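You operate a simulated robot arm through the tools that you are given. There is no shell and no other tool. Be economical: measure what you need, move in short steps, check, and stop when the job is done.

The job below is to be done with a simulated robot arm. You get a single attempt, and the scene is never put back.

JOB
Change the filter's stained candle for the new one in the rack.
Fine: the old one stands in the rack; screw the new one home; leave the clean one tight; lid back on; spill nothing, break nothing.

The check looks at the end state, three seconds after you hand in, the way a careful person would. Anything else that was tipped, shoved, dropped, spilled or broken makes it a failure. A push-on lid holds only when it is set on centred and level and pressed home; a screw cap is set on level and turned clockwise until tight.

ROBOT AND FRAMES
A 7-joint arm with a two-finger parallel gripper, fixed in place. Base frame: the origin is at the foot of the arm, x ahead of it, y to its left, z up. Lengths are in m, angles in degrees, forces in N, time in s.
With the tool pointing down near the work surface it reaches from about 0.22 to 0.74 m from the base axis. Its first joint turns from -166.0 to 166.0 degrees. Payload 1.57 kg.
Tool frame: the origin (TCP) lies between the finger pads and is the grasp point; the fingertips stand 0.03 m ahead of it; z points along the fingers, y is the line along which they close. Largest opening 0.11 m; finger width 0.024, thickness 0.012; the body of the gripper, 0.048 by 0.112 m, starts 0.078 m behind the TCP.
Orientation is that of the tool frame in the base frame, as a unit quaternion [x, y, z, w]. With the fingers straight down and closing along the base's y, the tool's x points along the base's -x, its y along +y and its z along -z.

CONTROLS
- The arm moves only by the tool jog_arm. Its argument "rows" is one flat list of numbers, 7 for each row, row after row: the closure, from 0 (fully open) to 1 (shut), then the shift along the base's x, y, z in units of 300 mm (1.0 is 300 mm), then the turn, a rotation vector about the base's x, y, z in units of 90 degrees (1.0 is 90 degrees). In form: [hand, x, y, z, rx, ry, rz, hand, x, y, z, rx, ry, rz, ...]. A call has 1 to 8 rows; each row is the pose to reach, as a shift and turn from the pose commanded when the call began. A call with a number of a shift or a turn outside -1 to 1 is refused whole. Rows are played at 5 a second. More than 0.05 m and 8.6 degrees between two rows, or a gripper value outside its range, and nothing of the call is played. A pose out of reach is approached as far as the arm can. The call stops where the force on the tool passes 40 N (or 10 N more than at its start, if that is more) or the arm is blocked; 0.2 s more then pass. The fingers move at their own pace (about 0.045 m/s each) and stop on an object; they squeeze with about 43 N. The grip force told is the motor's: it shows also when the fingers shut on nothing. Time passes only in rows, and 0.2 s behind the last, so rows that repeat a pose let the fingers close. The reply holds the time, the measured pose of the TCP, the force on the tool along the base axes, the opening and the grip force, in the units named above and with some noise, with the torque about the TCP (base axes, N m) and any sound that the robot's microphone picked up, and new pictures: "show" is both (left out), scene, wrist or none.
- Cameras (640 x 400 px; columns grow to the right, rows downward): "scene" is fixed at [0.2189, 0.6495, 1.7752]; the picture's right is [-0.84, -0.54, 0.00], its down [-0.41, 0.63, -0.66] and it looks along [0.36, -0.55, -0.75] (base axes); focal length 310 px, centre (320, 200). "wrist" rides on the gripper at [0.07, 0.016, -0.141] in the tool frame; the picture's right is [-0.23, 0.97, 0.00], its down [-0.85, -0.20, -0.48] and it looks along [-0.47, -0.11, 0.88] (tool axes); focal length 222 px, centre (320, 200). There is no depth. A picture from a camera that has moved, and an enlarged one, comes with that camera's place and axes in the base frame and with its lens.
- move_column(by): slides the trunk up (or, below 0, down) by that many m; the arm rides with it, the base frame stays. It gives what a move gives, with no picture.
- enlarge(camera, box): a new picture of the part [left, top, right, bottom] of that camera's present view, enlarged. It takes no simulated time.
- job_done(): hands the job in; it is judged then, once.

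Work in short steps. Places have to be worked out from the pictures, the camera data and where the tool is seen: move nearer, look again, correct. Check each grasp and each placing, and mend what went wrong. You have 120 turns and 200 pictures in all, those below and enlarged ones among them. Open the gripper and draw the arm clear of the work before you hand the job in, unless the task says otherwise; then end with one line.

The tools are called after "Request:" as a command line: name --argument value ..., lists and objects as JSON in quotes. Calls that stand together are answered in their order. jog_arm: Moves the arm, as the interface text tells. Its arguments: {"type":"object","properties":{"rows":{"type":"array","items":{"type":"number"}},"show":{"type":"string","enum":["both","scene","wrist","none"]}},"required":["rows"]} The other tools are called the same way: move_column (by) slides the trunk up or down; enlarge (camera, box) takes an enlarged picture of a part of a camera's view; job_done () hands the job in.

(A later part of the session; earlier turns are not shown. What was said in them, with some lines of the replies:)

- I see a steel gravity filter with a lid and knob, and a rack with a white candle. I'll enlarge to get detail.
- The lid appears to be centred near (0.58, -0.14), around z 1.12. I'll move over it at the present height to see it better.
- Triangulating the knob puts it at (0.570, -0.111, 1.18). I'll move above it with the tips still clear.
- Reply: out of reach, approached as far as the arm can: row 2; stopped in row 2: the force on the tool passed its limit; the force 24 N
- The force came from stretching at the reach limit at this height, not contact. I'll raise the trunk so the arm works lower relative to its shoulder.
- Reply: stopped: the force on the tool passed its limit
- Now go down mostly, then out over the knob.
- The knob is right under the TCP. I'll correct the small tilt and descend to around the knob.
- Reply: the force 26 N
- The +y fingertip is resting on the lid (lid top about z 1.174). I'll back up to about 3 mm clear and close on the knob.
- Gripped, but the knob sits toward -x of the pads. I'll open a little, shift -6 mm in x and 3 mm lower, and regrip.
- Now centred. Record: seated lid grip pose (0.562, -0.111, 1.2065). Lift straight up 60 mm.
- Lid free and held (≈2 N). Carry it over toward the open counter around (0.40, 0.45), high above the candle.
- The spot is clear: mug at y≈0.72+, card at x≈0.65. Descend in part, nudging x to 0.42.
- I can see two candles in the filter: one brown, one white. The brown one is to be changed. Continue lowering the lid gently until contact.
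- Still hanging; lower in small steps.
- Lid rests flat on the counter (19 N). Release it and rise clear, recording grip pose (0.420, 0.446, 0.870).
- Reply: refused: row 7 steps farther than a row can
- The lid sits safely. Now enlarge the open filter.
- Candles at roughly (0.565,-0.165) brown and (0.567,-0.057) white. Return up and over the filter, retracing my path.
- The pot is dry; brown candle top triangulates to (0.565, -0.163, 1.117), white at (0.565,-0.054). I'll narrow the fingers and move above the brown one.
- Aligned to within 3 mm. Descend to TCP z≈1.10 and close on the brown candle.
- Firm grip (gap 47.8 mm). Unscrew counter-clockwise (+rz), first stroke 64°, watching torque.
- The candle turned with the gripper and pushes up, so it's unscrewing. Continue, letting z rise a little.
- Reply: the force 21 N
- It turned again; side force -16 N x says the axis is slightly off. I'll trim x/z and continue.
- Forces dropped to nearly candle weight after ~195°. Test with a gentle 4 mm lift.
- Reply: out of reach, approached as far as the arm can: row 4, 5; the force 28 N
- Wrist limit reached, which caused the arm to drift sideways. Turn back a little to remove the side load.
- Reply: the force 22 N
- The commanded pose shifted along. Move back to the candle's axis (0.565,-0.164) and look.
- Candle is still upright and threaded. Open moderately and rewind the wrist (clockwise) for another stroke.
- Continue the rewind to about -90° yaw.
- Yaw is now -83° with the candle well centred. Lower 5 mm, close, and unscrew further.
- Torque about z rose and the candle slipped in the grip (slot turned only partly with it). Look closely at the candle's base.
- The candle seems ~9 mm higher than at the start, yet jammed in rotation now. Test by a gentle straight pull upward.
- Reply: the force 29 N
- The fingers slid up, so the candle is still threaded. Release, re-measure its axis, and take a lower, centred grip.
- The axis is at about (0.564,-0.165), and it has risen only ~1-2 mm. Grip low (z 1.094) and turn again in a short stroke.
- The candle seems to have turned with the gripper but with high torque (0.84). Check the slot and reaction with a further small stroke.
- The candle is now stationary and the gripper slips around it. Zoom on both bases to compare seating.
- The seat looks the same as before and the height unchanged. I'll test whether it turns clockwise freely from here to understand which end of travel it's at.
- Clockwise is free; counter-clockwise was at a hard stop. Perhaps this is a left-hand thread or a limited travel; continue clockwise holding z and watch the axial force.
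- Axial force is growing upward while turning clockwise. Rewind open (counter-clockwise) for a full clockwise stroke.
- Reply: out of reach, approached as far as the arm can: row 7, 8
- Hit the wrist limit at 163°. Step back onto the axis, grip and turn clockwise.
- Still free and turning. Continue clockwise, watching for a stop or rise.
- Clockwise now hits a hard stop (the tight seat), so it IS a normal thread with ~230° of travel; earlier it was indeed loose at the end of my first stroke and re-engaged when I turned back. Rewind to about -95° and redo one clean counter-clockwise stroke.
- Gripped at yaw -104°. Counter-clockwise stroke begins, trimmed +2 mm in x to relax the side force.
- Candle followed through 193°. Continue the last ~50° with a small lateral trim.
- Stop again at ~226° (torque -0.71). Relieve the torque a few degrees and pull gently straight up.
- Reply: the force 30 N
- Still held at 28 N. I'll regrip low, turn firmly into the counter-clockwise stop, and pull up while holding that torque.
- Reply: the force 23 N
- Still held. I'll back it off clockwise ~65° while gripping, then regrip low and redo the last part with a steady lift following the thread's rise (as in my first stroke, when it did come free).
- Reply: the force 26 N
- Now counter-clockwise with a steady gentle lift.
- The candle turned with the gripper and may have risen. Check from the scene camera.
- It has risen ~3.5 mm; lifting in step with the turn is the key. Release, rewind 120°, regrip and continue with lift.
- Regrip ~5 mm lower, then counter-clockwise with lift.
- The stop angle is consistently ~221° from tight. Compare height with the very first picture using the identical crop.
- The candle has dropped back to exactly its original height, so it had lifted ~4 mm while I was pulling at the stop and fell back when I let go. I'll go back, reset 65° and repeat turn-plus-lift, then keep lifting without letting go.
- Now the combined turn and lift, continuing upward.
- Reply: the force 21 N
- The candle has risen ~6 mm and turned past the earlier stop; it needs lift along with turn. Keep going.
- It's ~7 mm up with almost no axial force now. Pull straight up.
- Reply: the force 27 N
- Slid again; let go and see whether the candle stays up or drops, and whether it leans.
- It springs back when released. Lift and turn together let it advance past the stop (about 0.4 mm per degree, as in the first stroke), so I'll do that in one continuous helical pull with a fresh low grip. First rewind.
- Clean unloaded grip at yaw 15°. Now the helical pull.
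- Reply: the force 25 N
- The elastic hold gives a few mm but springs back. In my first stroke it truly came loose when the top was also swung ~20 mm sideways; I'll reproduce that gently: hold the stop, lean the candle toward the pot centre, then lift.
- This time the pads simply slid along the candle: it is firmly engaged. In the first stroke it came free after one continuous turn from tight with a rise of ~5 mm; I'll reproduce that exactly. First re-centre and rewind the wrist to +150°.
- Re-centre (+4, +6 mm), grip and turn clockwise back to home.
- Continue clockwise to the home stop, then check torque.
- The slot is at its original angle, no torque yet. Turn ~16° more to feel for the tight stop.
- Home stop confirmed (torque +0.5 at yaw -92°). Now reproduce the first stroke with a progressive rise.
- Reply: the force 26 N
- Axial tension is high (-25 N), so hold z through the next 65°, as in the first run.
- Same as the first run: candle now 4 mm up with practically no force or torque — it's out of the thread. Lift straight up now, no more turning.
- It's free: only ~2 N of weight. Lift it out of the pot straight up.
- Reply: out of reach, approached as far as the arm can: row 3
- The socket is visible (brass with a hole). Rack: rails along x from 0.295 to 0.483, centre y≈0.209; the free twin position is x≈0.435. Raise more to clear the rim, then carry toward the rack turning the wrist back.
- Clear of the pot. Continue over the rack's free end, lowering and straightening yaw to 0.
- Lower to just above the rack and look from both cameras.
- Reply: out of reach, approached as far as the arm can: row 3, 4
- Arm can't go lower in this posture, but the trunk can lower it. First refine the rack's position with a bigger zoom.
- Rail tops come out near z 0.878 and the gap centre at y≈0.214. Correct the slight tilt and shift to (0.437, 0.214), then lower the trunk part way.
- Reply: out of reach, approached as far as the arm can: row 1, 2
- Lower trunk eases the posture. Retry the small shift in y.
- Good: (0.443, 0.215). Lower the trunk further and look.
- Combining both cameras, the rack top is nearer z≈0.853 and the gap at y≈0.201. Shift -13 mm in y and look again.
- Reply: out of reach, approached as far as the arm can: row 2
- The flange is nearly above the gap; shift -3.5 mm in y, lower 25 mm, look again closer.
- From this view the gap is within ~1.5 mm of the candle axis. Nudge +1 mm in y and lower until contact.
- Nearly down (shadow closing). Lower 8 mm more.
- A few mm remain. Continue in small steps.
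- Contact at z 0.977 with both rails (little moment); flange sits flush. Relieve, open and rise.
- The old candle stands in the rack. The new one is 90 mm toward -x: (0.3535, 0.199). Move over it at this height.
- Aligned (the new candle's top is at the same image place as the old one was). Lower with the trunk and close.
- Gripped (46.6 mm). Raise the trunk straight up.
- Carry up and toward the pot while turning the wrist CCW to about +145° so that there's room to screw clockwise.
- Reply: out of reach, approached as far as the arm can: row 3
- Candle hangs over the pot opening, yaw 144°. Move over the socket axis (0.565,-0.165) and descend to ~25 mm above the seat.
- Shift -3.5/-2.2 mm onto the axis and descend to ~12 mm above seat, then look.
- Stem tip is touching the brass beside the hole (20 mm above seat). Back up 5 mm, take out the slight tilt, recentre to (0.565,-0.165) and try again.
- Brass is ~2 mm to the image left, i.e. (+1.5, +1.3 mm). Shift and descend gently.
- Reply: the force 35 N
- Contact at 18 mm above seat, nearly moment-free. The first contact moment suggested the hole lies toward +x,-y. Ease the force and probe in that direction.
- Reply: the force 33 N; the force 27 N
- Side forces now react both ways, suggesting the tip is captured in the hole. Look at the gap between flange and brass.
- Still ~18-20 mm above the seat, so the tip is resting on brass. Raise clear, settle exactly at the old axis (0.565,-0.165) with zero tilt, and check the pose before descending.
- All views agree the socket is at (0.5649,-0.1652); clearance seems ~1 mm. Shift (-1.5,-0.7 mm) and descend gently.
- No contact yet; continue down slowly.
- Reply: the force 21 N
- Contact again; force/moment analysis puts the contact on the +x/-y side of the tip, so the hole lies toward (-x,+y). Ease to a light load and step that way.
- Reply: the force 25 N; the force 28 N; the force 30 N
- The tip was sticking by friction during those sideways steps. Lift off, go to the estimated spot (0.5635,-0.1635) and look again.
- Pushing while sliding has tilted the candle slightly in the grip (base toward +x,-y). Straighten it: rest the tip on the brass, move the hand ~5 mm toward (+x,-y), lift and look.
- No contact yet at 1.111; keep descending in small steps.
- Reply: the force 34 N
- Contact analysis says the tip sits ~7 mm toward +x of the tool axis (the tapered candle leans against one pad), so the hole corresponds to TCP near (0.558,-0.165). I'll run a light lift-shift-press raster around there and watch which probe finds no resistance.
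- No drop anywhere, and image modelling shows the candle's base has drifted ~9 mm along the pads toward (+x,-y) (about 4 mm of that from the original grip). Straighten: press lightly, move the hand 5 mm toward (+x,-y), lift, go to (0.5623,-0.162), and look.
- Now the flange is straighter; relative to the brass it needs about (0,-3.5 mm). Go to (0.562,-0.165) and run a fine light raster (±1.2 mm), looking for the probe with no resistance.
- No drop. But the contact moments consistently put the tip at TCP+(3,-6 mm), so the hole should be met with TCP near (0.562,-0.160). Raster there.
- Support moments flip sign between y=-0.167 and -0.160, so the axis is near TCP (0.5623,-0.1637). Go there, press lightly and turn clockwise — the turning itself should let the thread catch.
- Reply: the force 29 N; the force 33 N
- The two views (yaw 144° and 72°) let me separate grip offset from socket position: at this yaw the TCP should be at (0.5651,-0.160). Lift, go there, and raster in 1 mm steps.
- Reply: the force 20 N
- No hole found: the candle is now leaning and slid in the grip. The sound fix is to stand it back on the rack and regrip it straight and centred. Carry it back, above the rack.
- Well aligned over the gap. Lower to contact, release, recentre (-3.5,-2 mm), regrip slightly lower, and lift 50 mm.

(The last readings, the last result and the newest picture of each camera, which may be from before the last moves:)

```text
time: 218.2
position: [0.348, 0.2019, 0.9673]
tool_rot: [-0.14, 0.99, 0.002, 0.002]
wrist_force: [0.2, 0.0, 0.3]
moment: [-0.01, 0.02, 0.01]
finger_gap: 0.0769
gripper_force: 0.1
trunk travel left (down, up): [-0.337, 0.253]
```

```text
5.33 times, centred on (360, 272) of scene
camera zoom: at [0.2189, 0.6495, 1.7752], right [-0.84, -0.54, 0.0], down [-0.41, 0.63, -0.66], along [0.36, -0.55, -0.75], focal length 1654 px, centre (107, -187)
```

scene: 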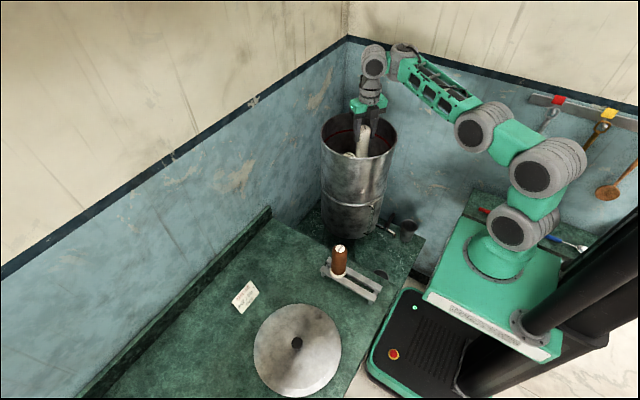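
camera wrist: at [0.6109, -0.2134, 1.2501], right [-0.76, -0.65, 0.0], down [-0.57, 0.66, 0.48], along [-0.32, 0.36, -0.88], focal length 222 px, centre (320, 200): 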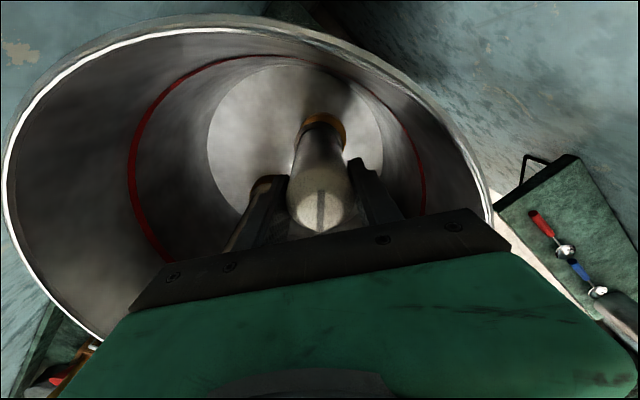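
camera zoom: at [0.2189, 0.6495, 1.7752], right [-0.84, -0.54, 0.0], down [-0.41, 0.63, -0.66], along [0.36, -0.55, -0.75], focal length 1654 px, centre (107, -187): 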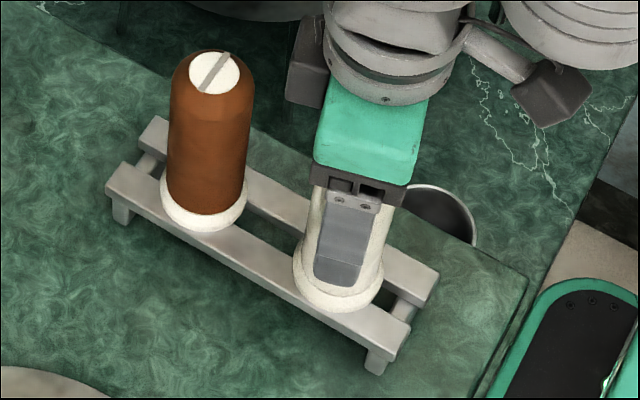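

Standing straight; image geometry says the hand should be 2 mm further +x for the same centring as the old candle. Correct, grip, raise, and carry to hover over the socket.

Request:
jog_arm --rows '[0.3, 0.007, 0, 0.016, 0, 0, 0, 0.3, 0.007, 0, 0.016, 0, 0, 0, 1, 0.007, 0, 0.016, 0, 0, 0, 1, 0.007, 0, 0.016, 0, 0, 0, 1, 0.007, 0, 0.016, 0, 0, 0, 1, 0.007, 0, 0.016, 0, 0, 0]' --show "none"

Request:
move_column --by 0.24

Request:
jog_arm --rows '[1, 0.02, -0.02, 0.1, 0, 0, 0.09, 1, 0.06, -0.04, 0.2, 0, 0, 0.18, 1, 0.11, -0.08, 0.29, 0, 0, 0.27, 1, 0.17, -0.13, 0.37, 0, 0, 0.36, 1, 0.23, -0.18, 0.43, 0, 0, 0.45, 1, 0.29, -0.23, 0.48, 0, 0, 0.54, 1, 0.34, -0.28, 0.5, 0, 0, 0.63, 1, 0.39, -0.33, 0.5, 0, 0, 0.72]' --show "none"

Request:
jog_arm --rows '[1, 0.015, -0.11, 0, 0, 0, 0.09, 1, 0.03, -0.22, 0, 0, 0, 0.18, 1, 0.045, -0.33, 0, 0, 0, 0.27, 1, 0.06, -0.44, 0, 0, 0, 0.36, 1, 0.075, -0.55, 0, 0, 0, 0.45, 1, 0.09, -0.66, 0, 0, 0, 0.54, 1, 0.105, -0.77, 0, 0, 0, 0.63, 1, 0.115, -0.88, 0, 0, 0, 0.7]' --show "none"

Request:
jog_arm --rows '[1, 0.06, 0, -0.06, 0, 0, 0, 1, 0.13, 0, -0.14, 0, 0, 0, 1, 0.213, -0.006, -0.25, 0, 0, 0, 1, 0.213, -0.006, -0.38, 0, 0, 0, 1, 0.213, -0.006, -0.52, 0, 0, 0, 1, 0.213, -0.006, -0.66, 0, 0, 0, 1, 0.213, -0.006, -0.78, 0, 0, 0, 1, 0.213, -0.006, -0.78, 0, 0, 0]' --show "none"

Request:
enlarge --camera "wrist" --box '[280, 100, 360, 160]'

```text
time: 219.6
position: [0.3501, 0.2022, 0.9722]
tool_rot: [-0.139, 0.99, 0.002, 0.003]
wrist_force: [-0.8, 0.5, 0.8]
moment: [0.0, 0.01, -0.02]
finger_gap: 0.0464
gripper_force: 33.9
trunk travel left (down, up): [-0.337, 0.253]
```

```text
time: 222.1
position: [0.3503, 0.2014, 1.2121]
tool_rot: [-0.139, 0.99, 0.001, 0.002]
wrist_force: [-0.4, -0.3, -2.5]
moment: [0.01, 0.0, 0.03]
finger_gap: 0.0465
gripper_force: 42.9
trunk travel left (down, up): [-0.577, 0.013]
```

```text
time: 223.9
position: [0.4684, 0.1015, 1.3613]
tool_rot: [-0.649, 0.761, 0.003, 0.002]
wrist_force: [0.2, 0.0, -2.7]
moment: [0.01, 0.01, -0.02]
finger_gap: 0.0466
gripper_force: 42.8
trunk travel left (down, up): [-0.577, 0.013]
```

```text
time: 225.7
position: [0.4997, -0.1631, 1.3625]
tool_rot: [0.951, -0.31, -0.003, 0.0]
wrist_force: [-0.9, -1.3, -2.9]
moment: [0.0, 0.01, 0.0]
finger_gap: 0.0465
gripper_force: 43.4
trunk travel left (down, up): [-0.577, 0.013]
```

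```text
time: 227.5
position: [0.5648, -0.1646, 1.1282]
tool_rot: [0.951, -0.31, -0.003, 0.0]
wrist_force: [0.3, 0.4, -2.0]
moment: [-0.03, 0.04, -0.01]
finger_gap: 0.0463
gripper_force: 43.0
trunk travel left (down, up): [-0.577, 0.013]
```

```text
6.67 times, centred on (320, 130) of wrist
camera zoom: at [0.6128, -0.2187, 1.2689], right [-0.76, -0.65, 0.0], down [-0.57, 0.66, 0.48], along [-0.32, 0.36, -0.88], focal length 1481 px, centre (320, 667)
```

zoom: 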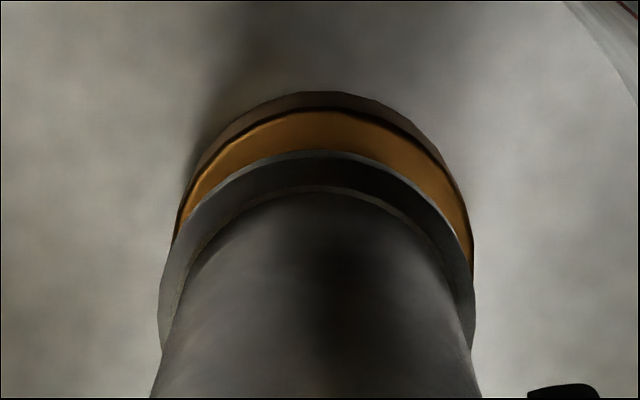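

Now the candle is straight and almost concentric with the brass (needs ~1 mm in -x,-y). Shift, press very lightly, and probe a tight 0.8 mm pattern.

Request:
jog_arm --rows '[1, -0.003, -0.003, 0, 0.001, 0.003, 0, 1, -0.003, -0.003, -0.025, -0.001, -0.003, 0, 1, -0.003, -0.003, -0.045, -0.001, -0.003, 0, 1, -0.003, -0.003, -0.055, -0.001, -0.003, 0, 1, -0.003, -0.003, -0.055, -0.001, -0.003, 0]' --show "none"

Request:
jog_arm --rows '[1, 0, 0, 0.013, 0, 0, 0, 1, 0.003, 0, 0.013, 0, 0, 0, 1, 0.003, 0, 0, 0, 0, 0, 1, 0.003, 0, 0, 0, 0, 0]' --show "none"

Request:
jog_arm --rows '[1, 0, 0, 0.013, 0, 0, 0, 1, -0.003, 0.003, 0.013, 0, 0, 0, 1, -0.003, 0.003, 0, 0, 0, 0, 1, -0.003, 0.003, 0, 0, 0, 0]' --show "none"

Request:
jog_arm --rows '[1, 0, 0, 0.013, 0, 0, 0, 1, -0.003, -0.003, 0.013, 0, 0, 0, 1, -0.003, -0.003, 0, 0, 0, 0, 1, -0.003, -0.003, 0, 0, 0, 0]' --show "none"

Request:
jog_arm --rows '[1, 0, 0, 0.013, 0, 0, 0, 1, 0.003, -0.003, 0.013, 0, 0, 0, 1, 0.003, -0.003, 0, 0, 0, 0, 1, 0.003, -0.003, 0, 0, 0, 0]' --show "none"

```text
time: 228.7
position: [0.5651, -0.1634, 1.1139]
tool_rot: [0.95, -0.311, 0.003, 0.0]
wrist_force: [-1.1, -0.7, 18.5]
moment: [-0.28, 0.17, -0.03]
finger_gap: 0.0463
gripper_force: 43.3
trunk travel left (down, up): [-0.577, 0.013]
```

```text
time: 229.7
position: [0.5649, -0.1637, 1.1159]
tool_rot: [0.951, -0.31, 0.002, 0.0]
wrist_force: [-4.3, -0.1, 22.4]
moment: [-0.19, 0.34, 0.03]
finger_gap: 0.0465
gripper_force: 43.0
trunk travel left (down, up): [-0.577, 0.013]
```

```text
time: 230.7
position: [0.5661, -0.1623, 1.1108]
tool_rot: [0.951, -0.31, -0.002, 0.0]
wrist_force: [1.2, -0.3, -2.6]
moment: [-0.02, 0.01, 0.01]
finger_gap: 0.0464
gripper_force: 43.2
trunk travel left (down, up): [-0.577, 0.013]
```

```text
time: 231.7
position: [0.5648, -0.1639, 1.1116]
tool_rot: [0.95, -0.311, 0.0, 0.0]
wrist_force: [0.1, 0.3, -1.4]
moment: [0.07, 0.04, 0.03]
finger_gap: 0.0462
gripper_force: 43.3
trunk travel left (down, up): [-0.577, 0.013]
```

```text
time: 232.7
position: [0.5656, -0.1647, 1.1141]
tool_rot: [0.95, -0.311, 0.003, 0.0]
wrist_force: [-3.1, -1.2, 15.2]
moment: [-0.25, 0.21, -0.01]
finger_gap: 0.0465
gripper_force: 43.5
trunk travel left (down, up): [-0.577, 0.013]
```

Found it: two probes met no resistance. Go to the middle of them (slightly toward -x,+y) and descend into the hole.

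Request:
jog_arm --rows '[1, 0, 0, 0.013, 0, 0, 0, 1, -0.0028, 0.0055, 0.013, 0, 0, 0, 1, -0.0028, 0.0055, 0, 0, 0, 0, 1, -0.0028, 0.0055, -0.012, 0, 0, 0, 1, -0.0028, 0.0055, -0.02, 0, 0, 0]' --show "none"

Request:
jog_arm --rows '[1, 0, 0, -0.01, 0, 0, 0, 1, 0, 0, -0.018, 0, 0, 0, 1, 0, 0, -0.024, 0, 0, 0]' --show "none"

Request:
enlarge --camera "scene" --box '[310, 100, 410, 180]'

```text
time: 233.9
position: [0.5635, -0.1631, 1.1066]
tool_rot: [0.95, -0.311, -0.001, 0.0]
wrist_force: [0.3, -0.1, -2.2]
moment: [-0.04, 0.0, -0.03]
finger_gap: 0.0466
gripper_force: 43.1
trunk travel left (down, up): [-0.577, 0.013]
```

```text
time: 234.7
position: [0.5647, -0.1635, 1.0996]
tool_rot: [0.951, -0.31, 0.0, 0.0]
wrist_force: [-0.3, -0.3, -2.5]
moment: [-0.01, -0.01, 0.01]
finger_gap: 0.0462
gripper_force: 43.2
trunk travel left (down, up): [-0.577, 0.013]
```

```text
5.00 times, centred on (360, 140) of scene
camera zoom: at [0.2189, 0.6495, 1.7752], right [-0.84, -0.54, 0.0], down [-0.41, 0.63, -0.66], along [0.36, -0.55, -0.75], focal length 1550 px, centre (120, 500)
```

zoom: 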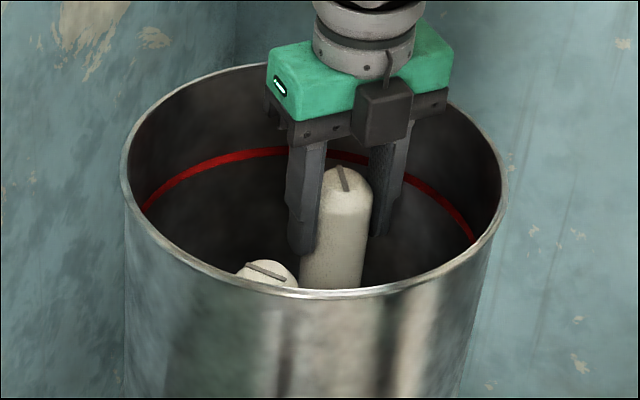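

The stem is sliding into the socket with no force. Now lower onto the thread and screw clockwise, following it down.

Request:
jog_arm --rows '[1, 0, 0, -0.008, 0, 0, 0, 1, 0, 0, -0.014, 0, 0, 0, 1, 0, 0, -0.018, 0, 0, -0.09, 1, 0, 0, -0.02, 0, 0, -0.18, 1, 0, 0, -0.02, 0, 0, -0.27, 1, 0, 0, -0.02, 0, 0, -0.36, 1, 0, 0, -0.02, 0, 0, -0.45, 1, 0, 0, -0.02, 0, 0, -0.54]' --show "none"

Request:
jog_arm --rows '[1, 0, 0, 0, 0, 0, -0.09, 1, 0, 0, -0.001, 0, 0, -0.18, 1, 0, 0, -0.002, 0, 0, -0.27, 1, 0, 0, -0.003, 0, 0, -0.36, 1, 0, 0, -0.004, 0, 0, -0.45, 1, 0, 0, -0.005, 0, 0, -0.54, 1, 0, 0, -0.005, 0, 0, -0.63, 1, 0, 0, -0.005, 0, 0, -0.72]' --show "none"

Request:
jog_arm --rows '[1, 0, 0, 0, 0, 0, -0.09, 1, 0, 0, 0, 0, 0, -0.18, 1, 0, 0, 0, 0, 0, -0.27, 1, 0, 0, 0, 0, 0, -0.36, 1, 0, 0, 0, 0, 0, -0.45, 1, 0, 0, 0, 0, 0, -0.54, 1, 0, 0, 0, 0, 0, -0.63, 1, 0, 0, 0, 0, 0, -0.72]' --show "none"

Request:
jog_arm --rows '[1, 0, 0, 0, 0, 0, -0.09, 1, 0, 0, 0, 0, 0, -0.18, 1, 0, 0, 0, 0, 0, -0.27, 1, 0, 0, 0, 0, 0, -0.36, 1, 0, 0, 0, 0, 0, -0.45, 1, 0, 0, 0, 0, 0, -0.54, 1, 0, 0, 0, 0, 0, -0.63]' --show "wrist"

Request:
enlarge --camera "scene" --box '[310, 100, 410, 180]'

```text
time: 236.5
position: [0.5664, -0.1638, 1.0955]
tool_rot: [0.738, -0.675, 0.003, -0.002]
wrist_force: [16.0, -0.5, 30.2]
moment: [-0.66, -0.77, 0.03]
finger_gap: 0.0466
gripper_force: 42.8
trunk travel left (down, up): [-0.577, 0.013]
```

```text
time: 238.3
position: [0.5666, -0.1652, 1.0951]
tool_rot: [-0.261, 0.965, -0.002, 0.004]
wrist_force: [18.4, -20.0, 31.4]
moment: [-1.1, -0.14, 0.07]
finger_gap: 0.0467
gripper_force: 43.3
trunk travel left (down, up): [-0.577, 0.013]
```

```text
time: 240.1
position: [0.5619, -0.1648, 1.0888]
tool_rot: [0.297, 0.955, 0.002, -0.004]
wrist_force: [-6.6, -21.2, -3.2]
moment: [-0.54, 0.27, 0.38]
finger_gap: 0.048
gripper_force: 43.4
trunk travel left (down, up): [-0.577, 0.013]
```

```text
time: 241.7
position: [0.5644, -0.163, 1.0917]
tool_rot: [0.714, 0.7, 0.001, 0.002]
wrist_force: [-5.6, -1.3, 5.7]
moment: [-0.01, 0.24, 0.57]
finger_gap: 0.0474
gripper_force: 43.1
trunk travel left (down, up): [-0.577, 0.013]
camera wrist: at [0.5816, -0.0942, 1.2329], right [0.97, -0.25, 0.0], down [-0.22, -0.85, 0.48], along [-0.11, -0.46, -0.88], focal length 222 px, centre (320, 200)
```

wrist: 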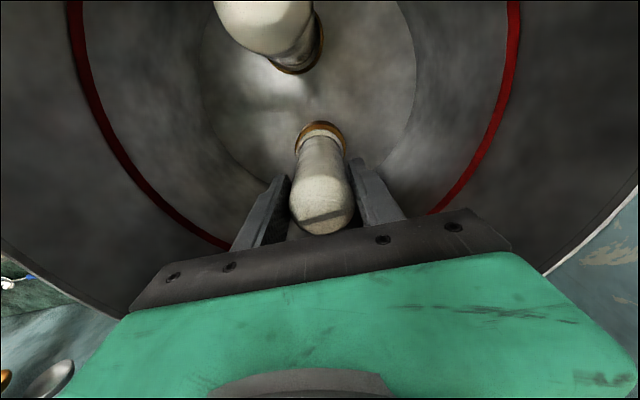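

```text
5.00 times, centred on (360, 140) of scene
camera zoom: at [0.2189, 0.6495, 1.7752], right [-0.84, -0.54, 0.0], down [-0.41, 0.63, -0.66], along [0.36, -0.55, -0.75], focal length 1550 px, centre (120, 500)
```

zoom: 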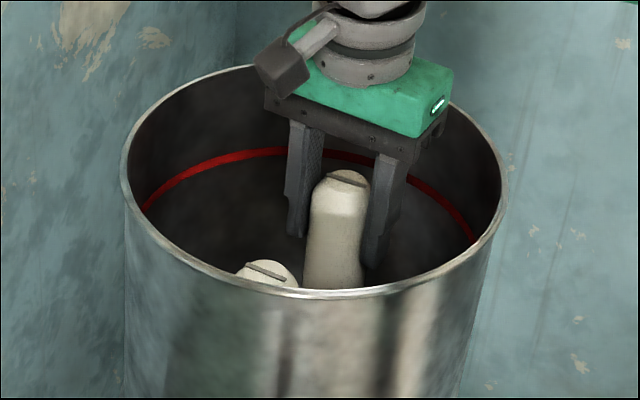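

It stopped with rising torque and the slot height (~1.118) matches the clean candle's (1.116): seated. To be sure it is tight, rewind open, regrip centred and tighten again.

Request:
jog_arm --rows '[0.35, 0, 0, 0, 0, 0, 0, 0.35, 0, 0, 0, 0, 0, 0, 0.35, 0.001, -0.006, 0, 0, 0, 0.09, 0.35, 0.001, -0.006, 0, 0, 0, 0.18, 0.35, 0.001, -0.006, 0, 0, 0, 0.27, 0.35, 0.001, -0.006, 0, 0, 0, 0.36, 0.35, 0.001, -0.006, 0, 0, 0, 0.45, 0.35, 0.001, -0.006, 0, 0, 0, 0.54]' --show "none"

Request:
jog_arm --rows '[0.35, 0, 0, 0, 0, 0, 0.09, 0.35, 0, 0, 0, 0, 0, 0.18, 0.35, 0, 0, 0, 0, 0, 0.27, 0.35, 0, 0, 0, 0, 0, 0.36, 0.35, 0, 0, 0, 0, 0, 0.45, 0.35, 0, 0, 0, 0, 0, 0.54, 0.35, 0, 0, 0, 0, 0, 0.63, 0.35, 0, 0, 0, 0, 0, 0.72]' --show "wrist"

Request:
jog_arm --rows '[1, 0, 0, 0, 0, 0, 0, 1, 0, 0, 0, 0, 0, 0, 1, 0, 0, 0, 0, 0, 0, 1, 0, 0, 0, 0, 0, 0, 1, 0, 0, 0, 0, 0, -0.07, 1, 0, 0, 0, 0, 0, -0.14, 1, 0, 0, 0, 0, 0, -0.21, 1, 0, 0, 0, 0, 0, -0.28]' --show "wrist"

Request:
jog_arm --rows '[1, 0, 0, 0, 0, 0, -0.09, 1, 0, 0, 0, 0, 0, -0.18, 1, 0, 0, 0, 0, 0, -0.27, 1, 0, 0, 0, 0, 0, -0.36, 1, 0, 0, 0, 0, 0, -0.45, 1, 0, 0, 0, 0, 0, -0.54, 1, 0, 0, 0, 0, 0, -0.63, 1, 0, 0, 0, 0, 0, -0.72]' --show "wrist"

```text
time: 243.5
position: [0.5659, -0.1644, 1.0916]
tool_rot: [0.36, 0.933, 0.0, -0.001]
wrist_force: [1.0, -0.6, 0.3]
moment: [0.0, -0.02, 0.0]
finger_gap: 0.0715
gripper_force: 0.0
trunk travel left (down, up): [-0.577, 0.013]
```

```text
time: 245.3
position: [0.5657, -0.1656, 1.0919]
tool_rot: [-0.195, 0.981, -0.001, 0.0]
wrist_force: [0.1, 0.1, -0.6]
moment: [-0.01, 0.02, 0.01]
finger_gap: 0.0715
gripper_force: 0.1
trunk travel left (down, up): [-0.577, 0.013]
camera wrist: at [0.495, -0.1773, 1.2323], right [-0.16, 0.99, 0.0], down [0.87, 0.14, 0.48], along [0.47, 0.08, -0.88], focal length 222 px, centre (320, 200)
```

wrist: 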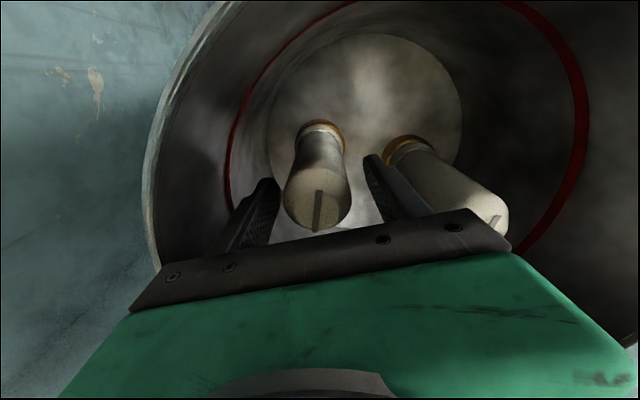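

```text
time: 247.1
position: [0.5653, -0.1678, 1.0913]
tool_rot: [0.026, 1.0, 0.001, 0.001]
wrist_force: [4.0, -13.9, 6.5]
moment: [-0.53, -0.09, 0.56]
finger_gap: 0.0476
gripper_force: 42.4
trunk travel left (down, up): [-0.577, 0.013]
camera wrist: at [0.4963, -0.1474, 1.2323], right [0.28, 0.96, 0.0], down [0.84, -0.24, 0.48], along [0.46, -0.13, -0.88], focal length 222 px, centre (320, 200)
```

wrist: 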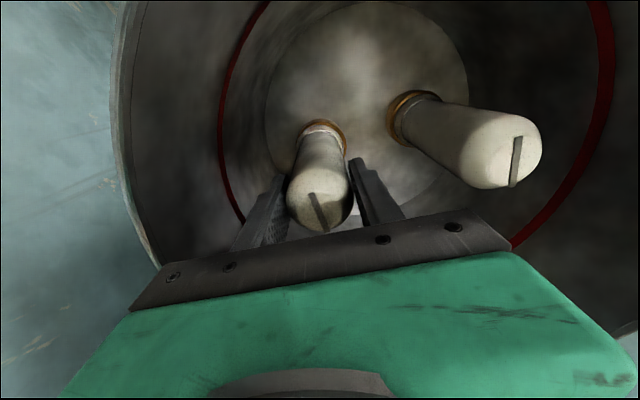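

```text
time: 248.9
position: [0.5637, -0.1652, 1.092]
tool_rot: [0.557, 0.831, 0.001, 0.0]
wrist_force: [-8.3, -4.3, 0.2]
moment: [-0.07, 0.3, 0.15]
finger_gap: 0.0471
gripper_force: 43.3
trunk travel left (down, up): [-0.577, 0.013]
camera wrist: at [0.5526, -0.0948, 1.2325], right [0.99, 0.16, 0.0], down [0.14, -0.87, 0.48], along [0.08, -0.47, -0.88], focal length 222 px, centre (320, 200)
```

wrist: 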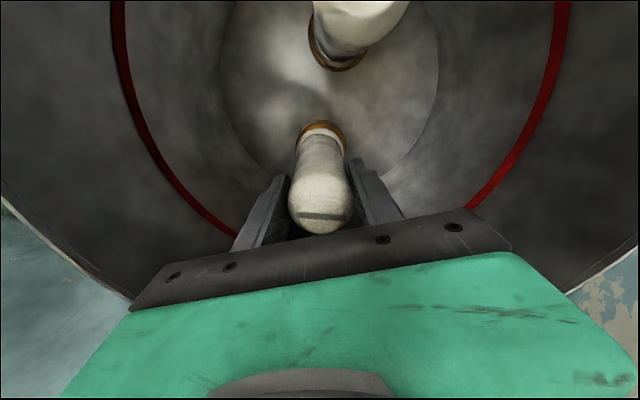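

The candle doesn't budge under slipping torque: tight. Now release, rise out, straighten yaw, and go over the lid on the counter.

Request:
jog_arm --rows '[0.35, 0, 0, 0, 0, 0, 0, 0.35, 0, 0, 0, 0, 0, 0, 0.35, 0.002, 0, 0.1, 0, 0, 0, 0.3, 0.002, 0, 0.24, 0, 0, 0, 0.3, 0, 0, 0.38, 0, 0, 0, 0.3, 0, 0, 0.52, 0, 0, 0, 0.3, 0, 0, 0.62, 0, 0, 0]' --show "none"

Request:
enlarge --camera "scene" --box '[310, 100, 410, 180]'

Request:
jog_arm --rows '[0.3, -0.019, 0.122, 0, 0, 0, 0.09, 0.3, -0.038, 0.245, 0, 0, 0, 0.18, 0.3, -0.056, 0.368, 0, 0, 0, 0.27, 0.3, -0.075, 0.49, 0, 0, 0, 0.36, 0.3, -0.094, 0.613, 0, 0, 0, 0.45, 0.3, -0.113, 0.735, 0, 0, 0, 0.54, 0.3, -0.131, 0.858, 0, 0, 0, 0.63, 0.3, -0.15, 0.98, 0, 0, 0, 0.72]' --show "none"

Request:
jog_arm --rows '[0.3, -0.041, 0.125, 0, 0, 0, 0.033, 0.3, -0.082, 0.25, 0, 0, 0, 0.033, 0.3, -0.124, 0.375, 0, 0, 0, 0.033, 0.3, -0.165, 0.5, 0, 0, 0, 0.033, 0.3, -0.206, 0.625, 0, 0, 0, 0.033, 0.3, -0.247, 0.75, 0, 0, 0, 0.033, 0.3, -0.289, 0.875, 0, 0, 0, 0.033, 0.3, -0.33, 1.0, 0, 0, 0, 0.033]' --show "none"

Request:
jog_arm --rows '[0.3, 0, 0.055, -0.13, 0, 0, 0, 0.3, 0, 0.055, -0.26, 0, 0, 0, 0.3, 0, 0.055, -0.39, 0, 0, 0, 0.3, 0, 0.055, -0.52, 0, 0, 0, 0.3, 0, 0.055, -0.65, 0, 0, 0, 0.3, 0, 0.055, -0.78, 0, 0, 0, 0.3, 0, 0.055, -0.88, 0, 0, 0]' --show "wrist"

```text
time: 250.5
position: [0.5625, -0.1649, 1.2796]
tool_rot: [0.556, 0.831, 0.0, 0.0]
wrist_force: [0.2, 0.1, -0.1]
moment: [0.01, 0.02, -0.01]
finger_gap: 0.0771
gripper_force: 0.0
trunk travel left (down, up): [-0.577, 0.013]
```

```text
5.00 times, centred on (360, 140) of scene
camera zoom: at [0.2189, 0.6495, 1.7752], right [-0.84, -0.54, 0.0], down [-0.41, 0.63, -0.66], along [0.36, -0.55, -0.75], focal length 1550 px, centre (120, 500)
```

zoom: 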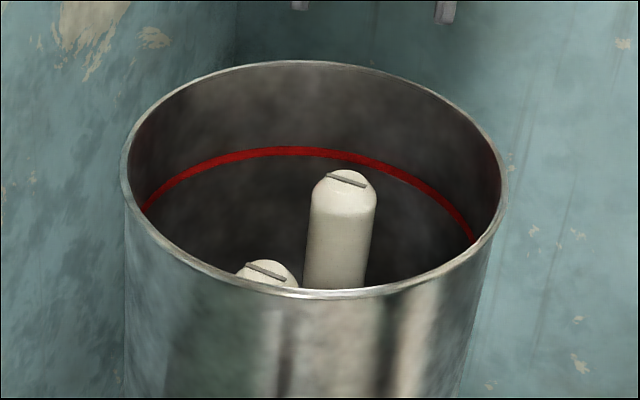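

```text
time: 252.3
position: [0.5191, 0.1313, 1.2778]
tool_rot: [0.024, 1.0, -0.001, 0.0]
wrist_force: [-0.3, 0.7, 0.1]
moment: [0.0, 0.0, 0.01]
finger_gap: 0.0769
gripper_force: 0.1
trunk travel left (down, up): [-0.577, 0.013]
```

```text
time: 254.1
position: [0.4205, 0.4309, 1.2757]
tool_rot: [-0.002, 1.0, 0.0, 0.0]
wrist_force: [0.1, 1.0, 0.1]
moment: [-0.01, 0.0, -0.01]
finger_gap: 0.0772
gripper_force: 0.0
trunk travel left (down, up): [-0.577, 0.013]
```

```text
time: 255.7
position: [0.4192, 0.4443, 1.0141]
tool_rot: [-0.001, 1.0, 0.0, 0.0]
wrist_force: [0.4, 0.8, 0.8]
moment: [0.04, 0.0, 0.01]
finger_gap: 0.077
gripper_force: 0.1
trunk travel left (down, up): [-0.577, 0.013]
camera wrist: at [0.3496, 0.4613, 1.1549], right [0.23, 0.97, 0.0], down [0.86, -0.2, 0.48], along [0.47, -0.11, -0.88], focal length 222 px, centre (320, 200)
```

wrist: 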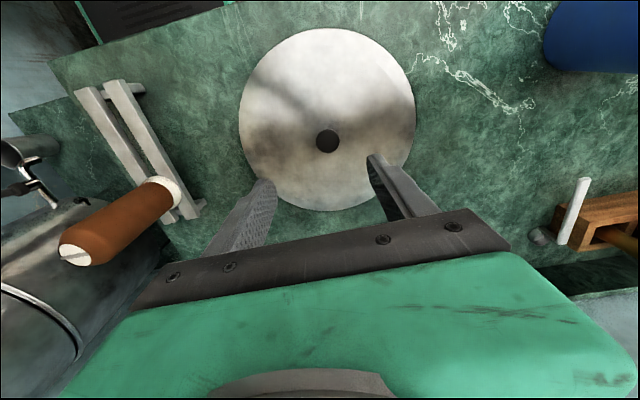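

New candle stands in its seat beside the clean one. Knob is under the hand: descend, grip, lift, and carry the lid over the filter.

Request:
jog_arm --rows '[0.3, 0, 0, -0.12, 0, 0, 0, 0.3, 0, 0, -0.25, 0, 0, 0, 0.3, 0, 0, -0.38, 0, 0, 0, 0.3, 0, 0, -0.478, 0, 0, 0, 1, 0, 0, -0.478, 0, 0, 0, 1, 0, 0, -0.478, 0, 0, 0, 1, 0, 0, -0.478, 0, 0, 0, 1, 0, 0, -0.478, 0, 0, 0]' --show "none"

Request:
jog_arm --rows '[1, 0, 0, 0.03, 0, 0, 0, 1, 0, 0, 0.1, 0, 0, 0, 1, 0, 0, 0.23, 0, 0, 0, 1, 0, 0, 0.37, 0, 0, 0, 1, 0, 0, 0.51, 0, 0, 0, 1, 0, 0, 0.65, 0, 0, 0, 1, 0, 0, 0.79, 0, 0, 0, 1, 0, 0, 0.93, 0, 0, 0]' --show "scene"

Request:
jog_arm --rows '[1, 0, -0.05, 0.1, 0, 0, 0, 1, 0.02, -0.12, 0.2, 0, 0, 0, 1, 0.05, -0.2, 0.3, 0, 0, 0, 1, 0.08, -0.3, 0.38, 0, 0, 0, 1, 0.11, -0.42, 0.4, 0, 0, 0, 1, 0.14, -0.55, 0.4, 0, 0, 0, 1, 0.17, -0.68, 0.4, 0, 0, 0, 1, 0.2, -0.81, 0.4, 0, 0, 0]' --show "none"

Request:
jog_arm --rows '[1, 0.034, -0.125, 0, 0, 0, 0, 1, 0.069, -0.25, 0, 0, 0, 0, 1, 0.103, -0.375, 0, 0, 0, 0, 1, 0.137, -0.5, 0, 0, 0, 0, 1, 0.172, -0.625, 0, 0, 0, 0, 1, 0.206, -0.75, 0, 0, 0, 0, 1, 0.24, -0.875, 0, 0, 0, 0, 1, 0.275, -1.0, 0, 0, 0, 0]' --show "none"

Request:
jog_arm --rows '[1, 0, -0.03, 0, 0, 0, 0, 1, 0, -0.044, 0, 0, 0, 0, 1, 0, -0.044, 0, 0, 0, 0]'

```text
time: 257.5
position: [0.4206, 0.4444, 0.8701]
tool_rot: [0.0, 1.0, -0.001, 0.0]
wrist_force: [-0.2, 0.0, -0.2]
moment: [0.07, -0.11, 0.02]
finger_gap: 0.0298
gripper_force: 24.2
trunk travel left (down, up): [-0.577, 0.013]
```

```text
time: 259.3
position: [0.4204, 0.4474, 1.1484]
tool_rot: [-0.001, 1.0, -0.001, 0.0]
wrist_force: [1.0, -0.3, -2.8]
moment: [-0.02, 0.01, -0.02]
finger_gap: 0.0298
gripper_force: 39.5
trunk travel left (down, up): [-0.577, 0.013]
```

scene: 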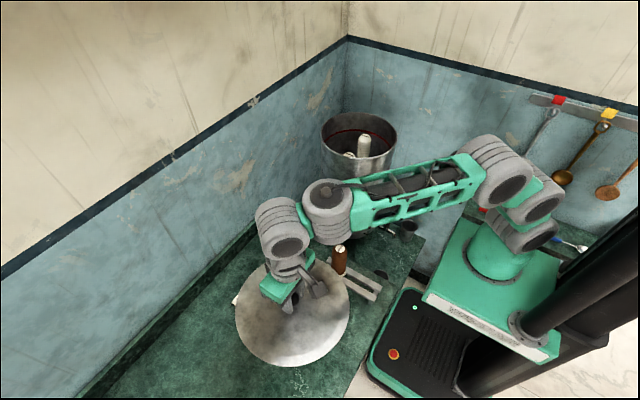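

```text
time: 261.1
position: [0.4828, 0.1989, 1.2695]
tool_rot: [-0.002, 1.0, 0.0, 0.001]
wrist_force: [-0.6, -0.4, -1.7]
moment: [0.02, -0.02, -0.02]
finger_gap: 0.03
gripper_force: 40.1
trunk travel left (down, up): [-0.577, 0.013]
```

```text
time: 262.9
position: [0.562, -0.1007, 1.267]
tool_rot: [-0.001, 1.0, 0.001, 0.0]
wrist_force: [0.4, 0.0, -2.9]
moment: [0.02, 0.02, -0.01]
finger_gap: 0.0298
gripper_force: 39.2
trunk travel left (down, up): [-0.577, 0.013]
```

```text
time: 263.7
position: [0.5627, -0.1124, 1.2694]
tool_rot: [-0.001, 1.0, 0.001, 0.0]
wrist_force: [-0.3, -0.7, -3.1]
moment: [0.0, 0.01, 0.03]
finger_gap: 0.03
gripper_force: 39.2
trunk travel left (down, up): [-0.577, 0.013]
camera wrist: at [0.4931, -0.0954, 1.4093], right [0.23, 0.97, 0.0], down [0.86, -0.2, 0.48], along [0.47, -0.11, -0.88], focal length 222 px, centre (320, 200)
```

scene: 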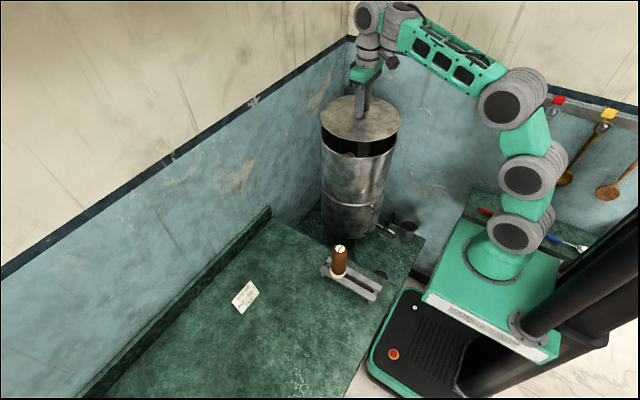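
wrist: 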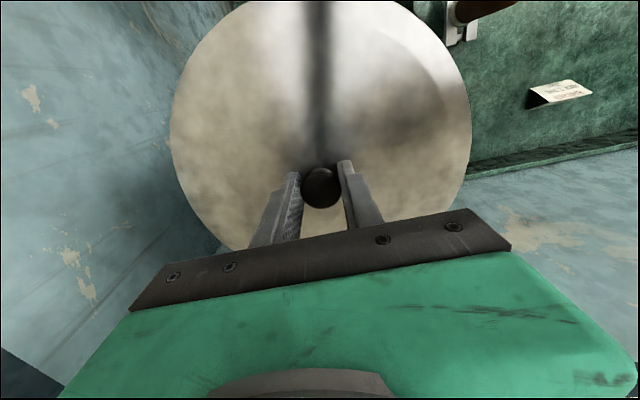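

Lid hangs level and in the same relation as when I lifted it off. Lower it gently onto the rim and press.

Request:
jog_arm --rows '[1, -0.001, 0, -0.06, 0, 0, 0, 1, -0.001, 0, -0.12, 0, 0, 0, 1, -0.001, 0, -0.16, 0, 0, 0, 1, -0.001, 0, -0.18, 0, 0, 0, 1, -0.001, 0, -0.193, 0, 0, 0]' --show "none"

Request:
jog_arm --rows '[1, 0, 0, -0.006, 0, 0, 0, 1, 0, 0, -0.012, 0, 0, 0, 1, 0, 0, -0.02, 0, 0, 0]' --show "wrist"

Request:
enlarge --camera "scene" --box '[310, 80, 410, 180]'

```text
time: 264.9
position: [0.5637, -0.1109, 1.2103]
tool_rot: [-0.001, 1.0, 0.0, 0.0]
wrist_force: [0.7, -0.6, -2.0]
moment: [0.05, -0.02, 0.02]
finger_gap: 0.0299
gripper_force: 39.5
trunk travel left (down, up): [-0.577, 0.013]
```

```text
time: 265.7
position: [0.562, -0.1111, 1.2074]
tool_rot: [-0.001, 1.0, 0.0, 0.002]
wrist_force: [2.2, -1.6, 11.1]
moment: [0.02, 1.04, 0.03]
finger_gap: 0.03
gripper_force: 39.1
trunk travel left (down, up): [-0.577, 0.013]
camera wrist: at [0.4924, -0.095, 1.3477], right [0.23, 0.97, 0.0], down [0.85, -0.2, 0.48], along [0.47, -0.11, -0.88], focal length 222 px, centre (320, 200)
```

wrist: 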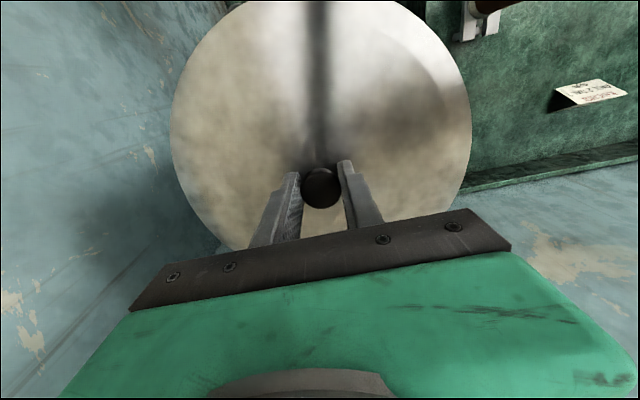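

```text
4.00 times, centred on (360, 130) of scene
camera zoom: at [0.2189, 0.6495, 1.7752], right [-0.84, -0.54, 0.0], down [-0.41, 0.63, -0.66], along [0.36, -0.55, -0.75], focal length 1240 px, centre (160, 480)
```

zoom: 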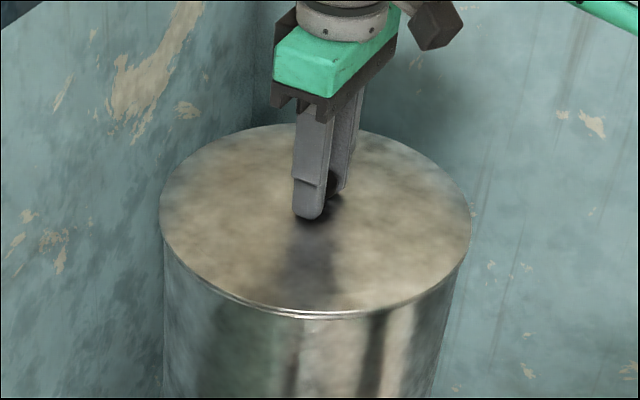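

Contact on the rim at the original height, mostly on the -x edge. Press further home.

Request:
jog_arm --rows '[1, 0, 0, -0.006, 0, 0, 0, 1, 0, 0, -0.012, 0, 0, 0, 1, 0, 0, -0.014, 0, 0, 0, 1, 0, 0, -0.014, 0, 0, 0]' --show "none"

Request:
enlarge --camera "scene" --box '[310, 80, 410, 180]'

```text
time: 266.7
position: [0.5621, -0.1097, 1.2037]
tool_rot: [0.0, 1.0, 0.0, 0.003]
wrist_force: [4.5, -1.3, 34.2]
moment: [0.07, -0.12, 0.0]
finger_gap: 0.03
gripper_force: 39.3
trunk travel left (down, up): [-0.577, 0.013]
```

```text
4.00 times, centred on (360, 130) of scene
camera zoom: at [0.2189, 0.6495, 1.7752], right [-0.84, -0.54, 0.0], down [-0.41, 0.63, -0.66], along [0.36, -0.55, -0.75], focal length 1240 px, centre (160, 480)
5 turns are left
```

zoom: 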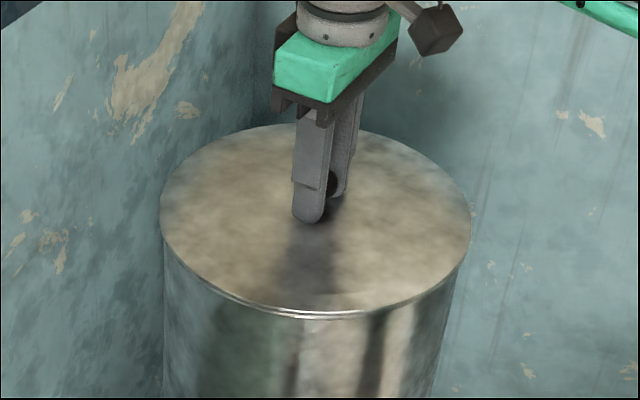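

Evenly seated now: 34 N with no tilting moment. Release the knob, rise clear and check.

Request:
jog_arm --rows '[1, 0, 0, 0.012, 0, 0, 0, 0.4, 0, 0, 0.012, 0, 0, 0, 0.4, 0, 0, 0.012, 0, 0, 0, 0.4, 0, 0, 0.012, 0, 0, 0, 0.3, 0, 0, 0.08, 0, 0, 0, 0.3, 0, 0, 0.2, 0, 0, 0, 0.3, -0.08, 0.08, 0.28, 0, 0, 0, 0.3, -0.2, 0.16, 0.3, 0, 0, 0]' --show "scene"

Request:
enlarge --camera "scene" --box '[310, 90, 410, 180]'

Request:
enlarge --camera "scene" --box '[310, 235, 400, 310]'

```text
time: 268.5
position: [0.4999, -0.0636, 1.2892]
tool_rot: [-0.001, 1.0, 0.0, 0.0]
wrist_force: [-0.1, -0.4, -0.3]
moment: [0.0, -0.01, 0.0]
finger_gap: 0.0771
gripper_force: 0.0
trunk travel left (down, up): [-0.577, 0.013]
```

scene: 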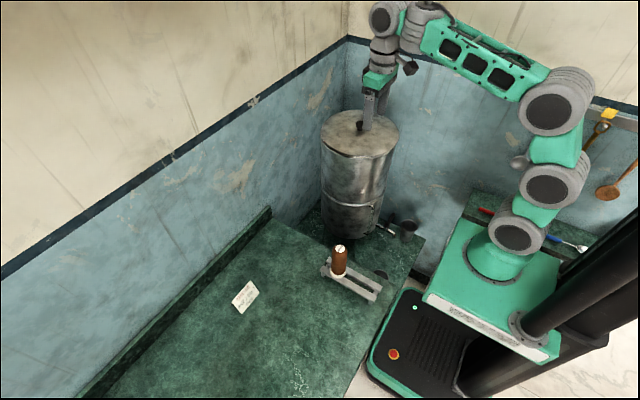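

```text
4.44 times, centred on (360, 135) of scene
camera zoom: at [0.2189, 0.6495, 1.7752], right [-0.84, -0.54, 0.0], down [-0.41, 0.63, -0.66], along [0.36, -0.55, -0.75], focal length 1378 px, centre (142, 489)
```

zoom: 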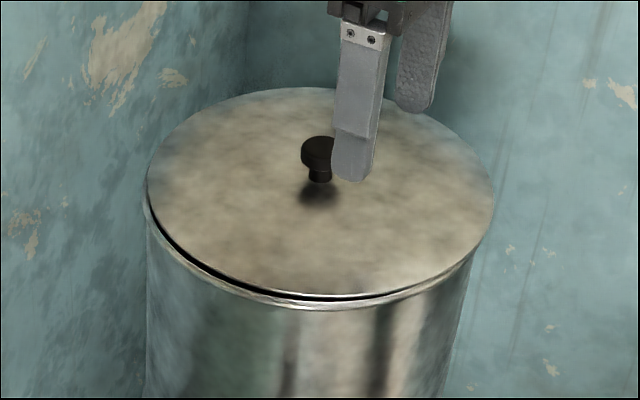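

```text
5.33 times, centred on (355, 272) of scene
camera zoom: at [0.2189, 0.6495, 1.7752], right [-0.84, -0.54, 0.0], down [-0.41, 0.63, -0.66], along [0.36, -0.55, -0.75], focal length 1654 px, centre (133, -187)
4 turns are left
```

zoom: 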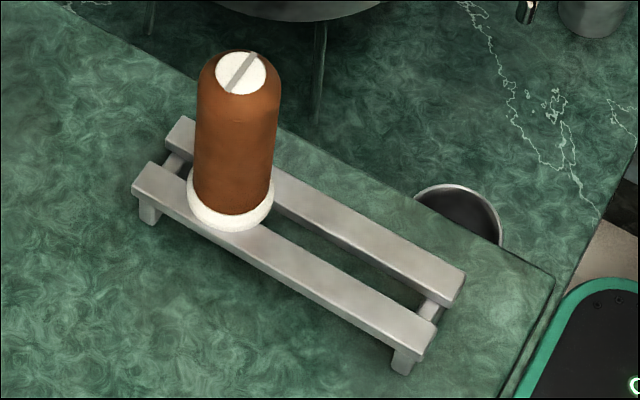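

The old candle stands well, but the lid shows a gap on one side: I had raised slightly before opening and pulled it up. Regrip, press level and home, and this time open while still pressing, then rise.

Request:
jog_arm --rows '[0.3, 0.1, -0.08, -0.01, 0, 0, 0, 0.3, 0.2, -0.16, -0.02, 0, 0, 0, 0.3, 0.2, -0.16, -0.12, 0, 0, 0, 0.3, 0.2, -0.16, -0.22, 0, 0, 0, 0.3, 0.2, -0.16, -0.272, 0, 0, 0, 1, 0.2, -0.16, -0.272, 0, 0, 0, 1, 0.2, -0.16, -0.272, 0, 0, 0, 1, 0.2, -0.16, -0.272, 0, 0, 0]' --show "none"

Request:
jog_arm --rows '[1, 0, 0, 0, 0, 0, 0, 1, 0, 0, -0.01, 0, 0, 0, 1, 0, 0, -0.02, 0, 0, 0, 1, 0, 0, -0.028, 0, 0, 0, 1, 0, 0, -0.028, 0, 0, 0, 1, 0, 0, -0.028, 0, 0, 0]' --show "none"

Request:
enlarge --camera "scene" --box '[310, 90, 410, 180]'

Request:
jog_arm --rows '[0.4, 0, 0, 0.005, 0, 0, 0, 0.4, 0, 0, 0.008, 0, 0, 0, 0.4, 0, 0, 0.008, 0, 0, 0, 0.4, 0, 0, 0.04, 0, 0, 0, 0.3, 0, 0, 0.12, 0, 0, 0, 0.3, 0, 0, 0.24, 0, 0, 0]' --show "none"

Request:
enlarge --camera "scene" --box '[310, 90, 410, 180]'

```text
time: 270.3
position: [0.5624, -0.1107, 1.2084]
tool_rot: [-0.001, 1.0, 0.0, 0.0]
wrist_force: [1.5, -0.2, 0.1]
moment: [-0.08, -0.13, -0.08]
finger_gap: 0.0303
gripper_force: 14.7
trunk travel left (down, up): [-0.577, 0.013]
```

```text
time: 271.7
position: [0.5619, -0.1103, 1.2038]
tool_rot: [0.0, 1.0, 0.001, 0.004]
wrist_force: [3.3, -5.0, 35.4]
moment: [-0.04, -0.32, -0.09]
finger_gap: 0.03
gripper_force: 39.0
trunk travel left (down, up): [-0.577, 0.013]
```

```text
4.44 times, centred on (360, 135) of scene
camera zoom: at [0.2189, 0.6495, 1.7752], right [-0.84, -0.54, 0.0], down [-0.41, 0.63, -0.66], along [0.36, -0.55, -0.75], focal length 1378 px, centre (142, 489)
```

zoom: 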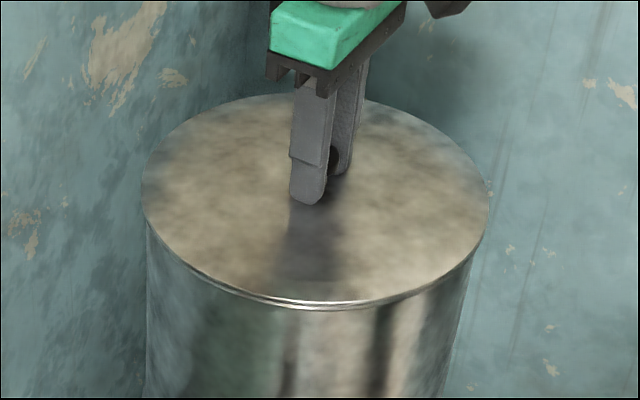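

```text
time: 273.1
position: [0.5617, -0.1115, 1.2709]
tool_rot: [-0.001, 1.0, 0.001, -0.001]
wrist_force: [0.8, -0.2, 1.0]
moment: [0.01, -0.02, -0.01]
finger_gap: 0.077
gripper_force: 0.1
trunk travel left (down, up): [-0.577, 0.013]
```

```text
4.44 times, centred on (360, 135) of scene
camera zoom: at [0.2189, 0.6495, 1.7752], right [-0.84, -0.54, 0.0], down [-0.41, 0.63, -0.66], along [0.36, -0.55, -0.75], focal length 1378 px, centre (142, 489)
3 turns are left
```

zoom: 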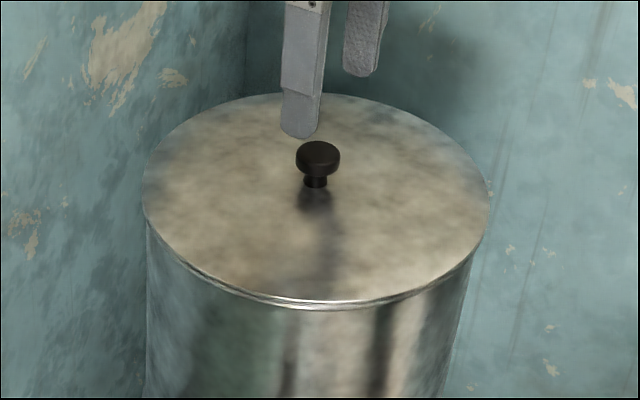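

The lid is now flush all round and centred. Draw the arm clear with the gripper open.

Request:
jog_arm --rows '[0.2, -0.06, 0.02, 0.08, 0, 0, 0, 0, -0.16, 0.08, 0.14, 0, 0, 0, 0, -0.27, 0.18, 0.16, 0, 0, 0, 0, -0.38, 0.28, 0.16, 0, 0, 0, 0, -0.48, 0.38, 0.16, 0, 0, 0]' --show "scene"

```text
time: 274.3
position: [0.4174, 0.0044, 1.3204]
tool_rot: [-0.001, 1.0, 0.0, 0.002]
wrist_force: [-0.9, 0.0, 0.7]
moment: [-0.07, -0.02, 0.03]
finger_gap: 0.11
gripper_force: 0.0
trunk travel left (down, up): [-0.577, 0.013]
2 turns are left
```

scene: 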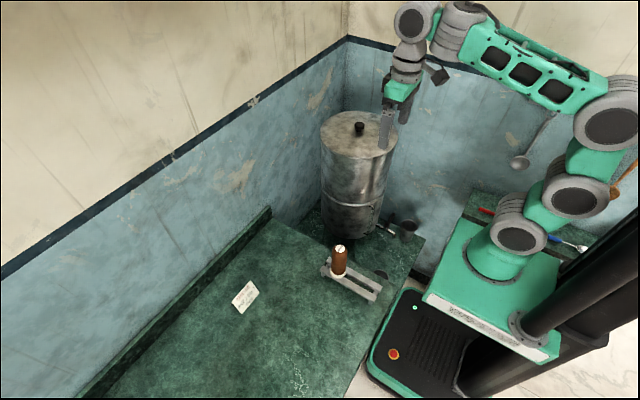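

The arm is clear, the old candle stands in the rack, and the lid is on. Handing in.

Request:
job_done

```text
The job is handed in.
```

I swapped the stained candle for the new one and handed the job in: the old one stands in the rack, the new one is screwed tight, the other clean candle was left alone, and the lid is pressed flush.
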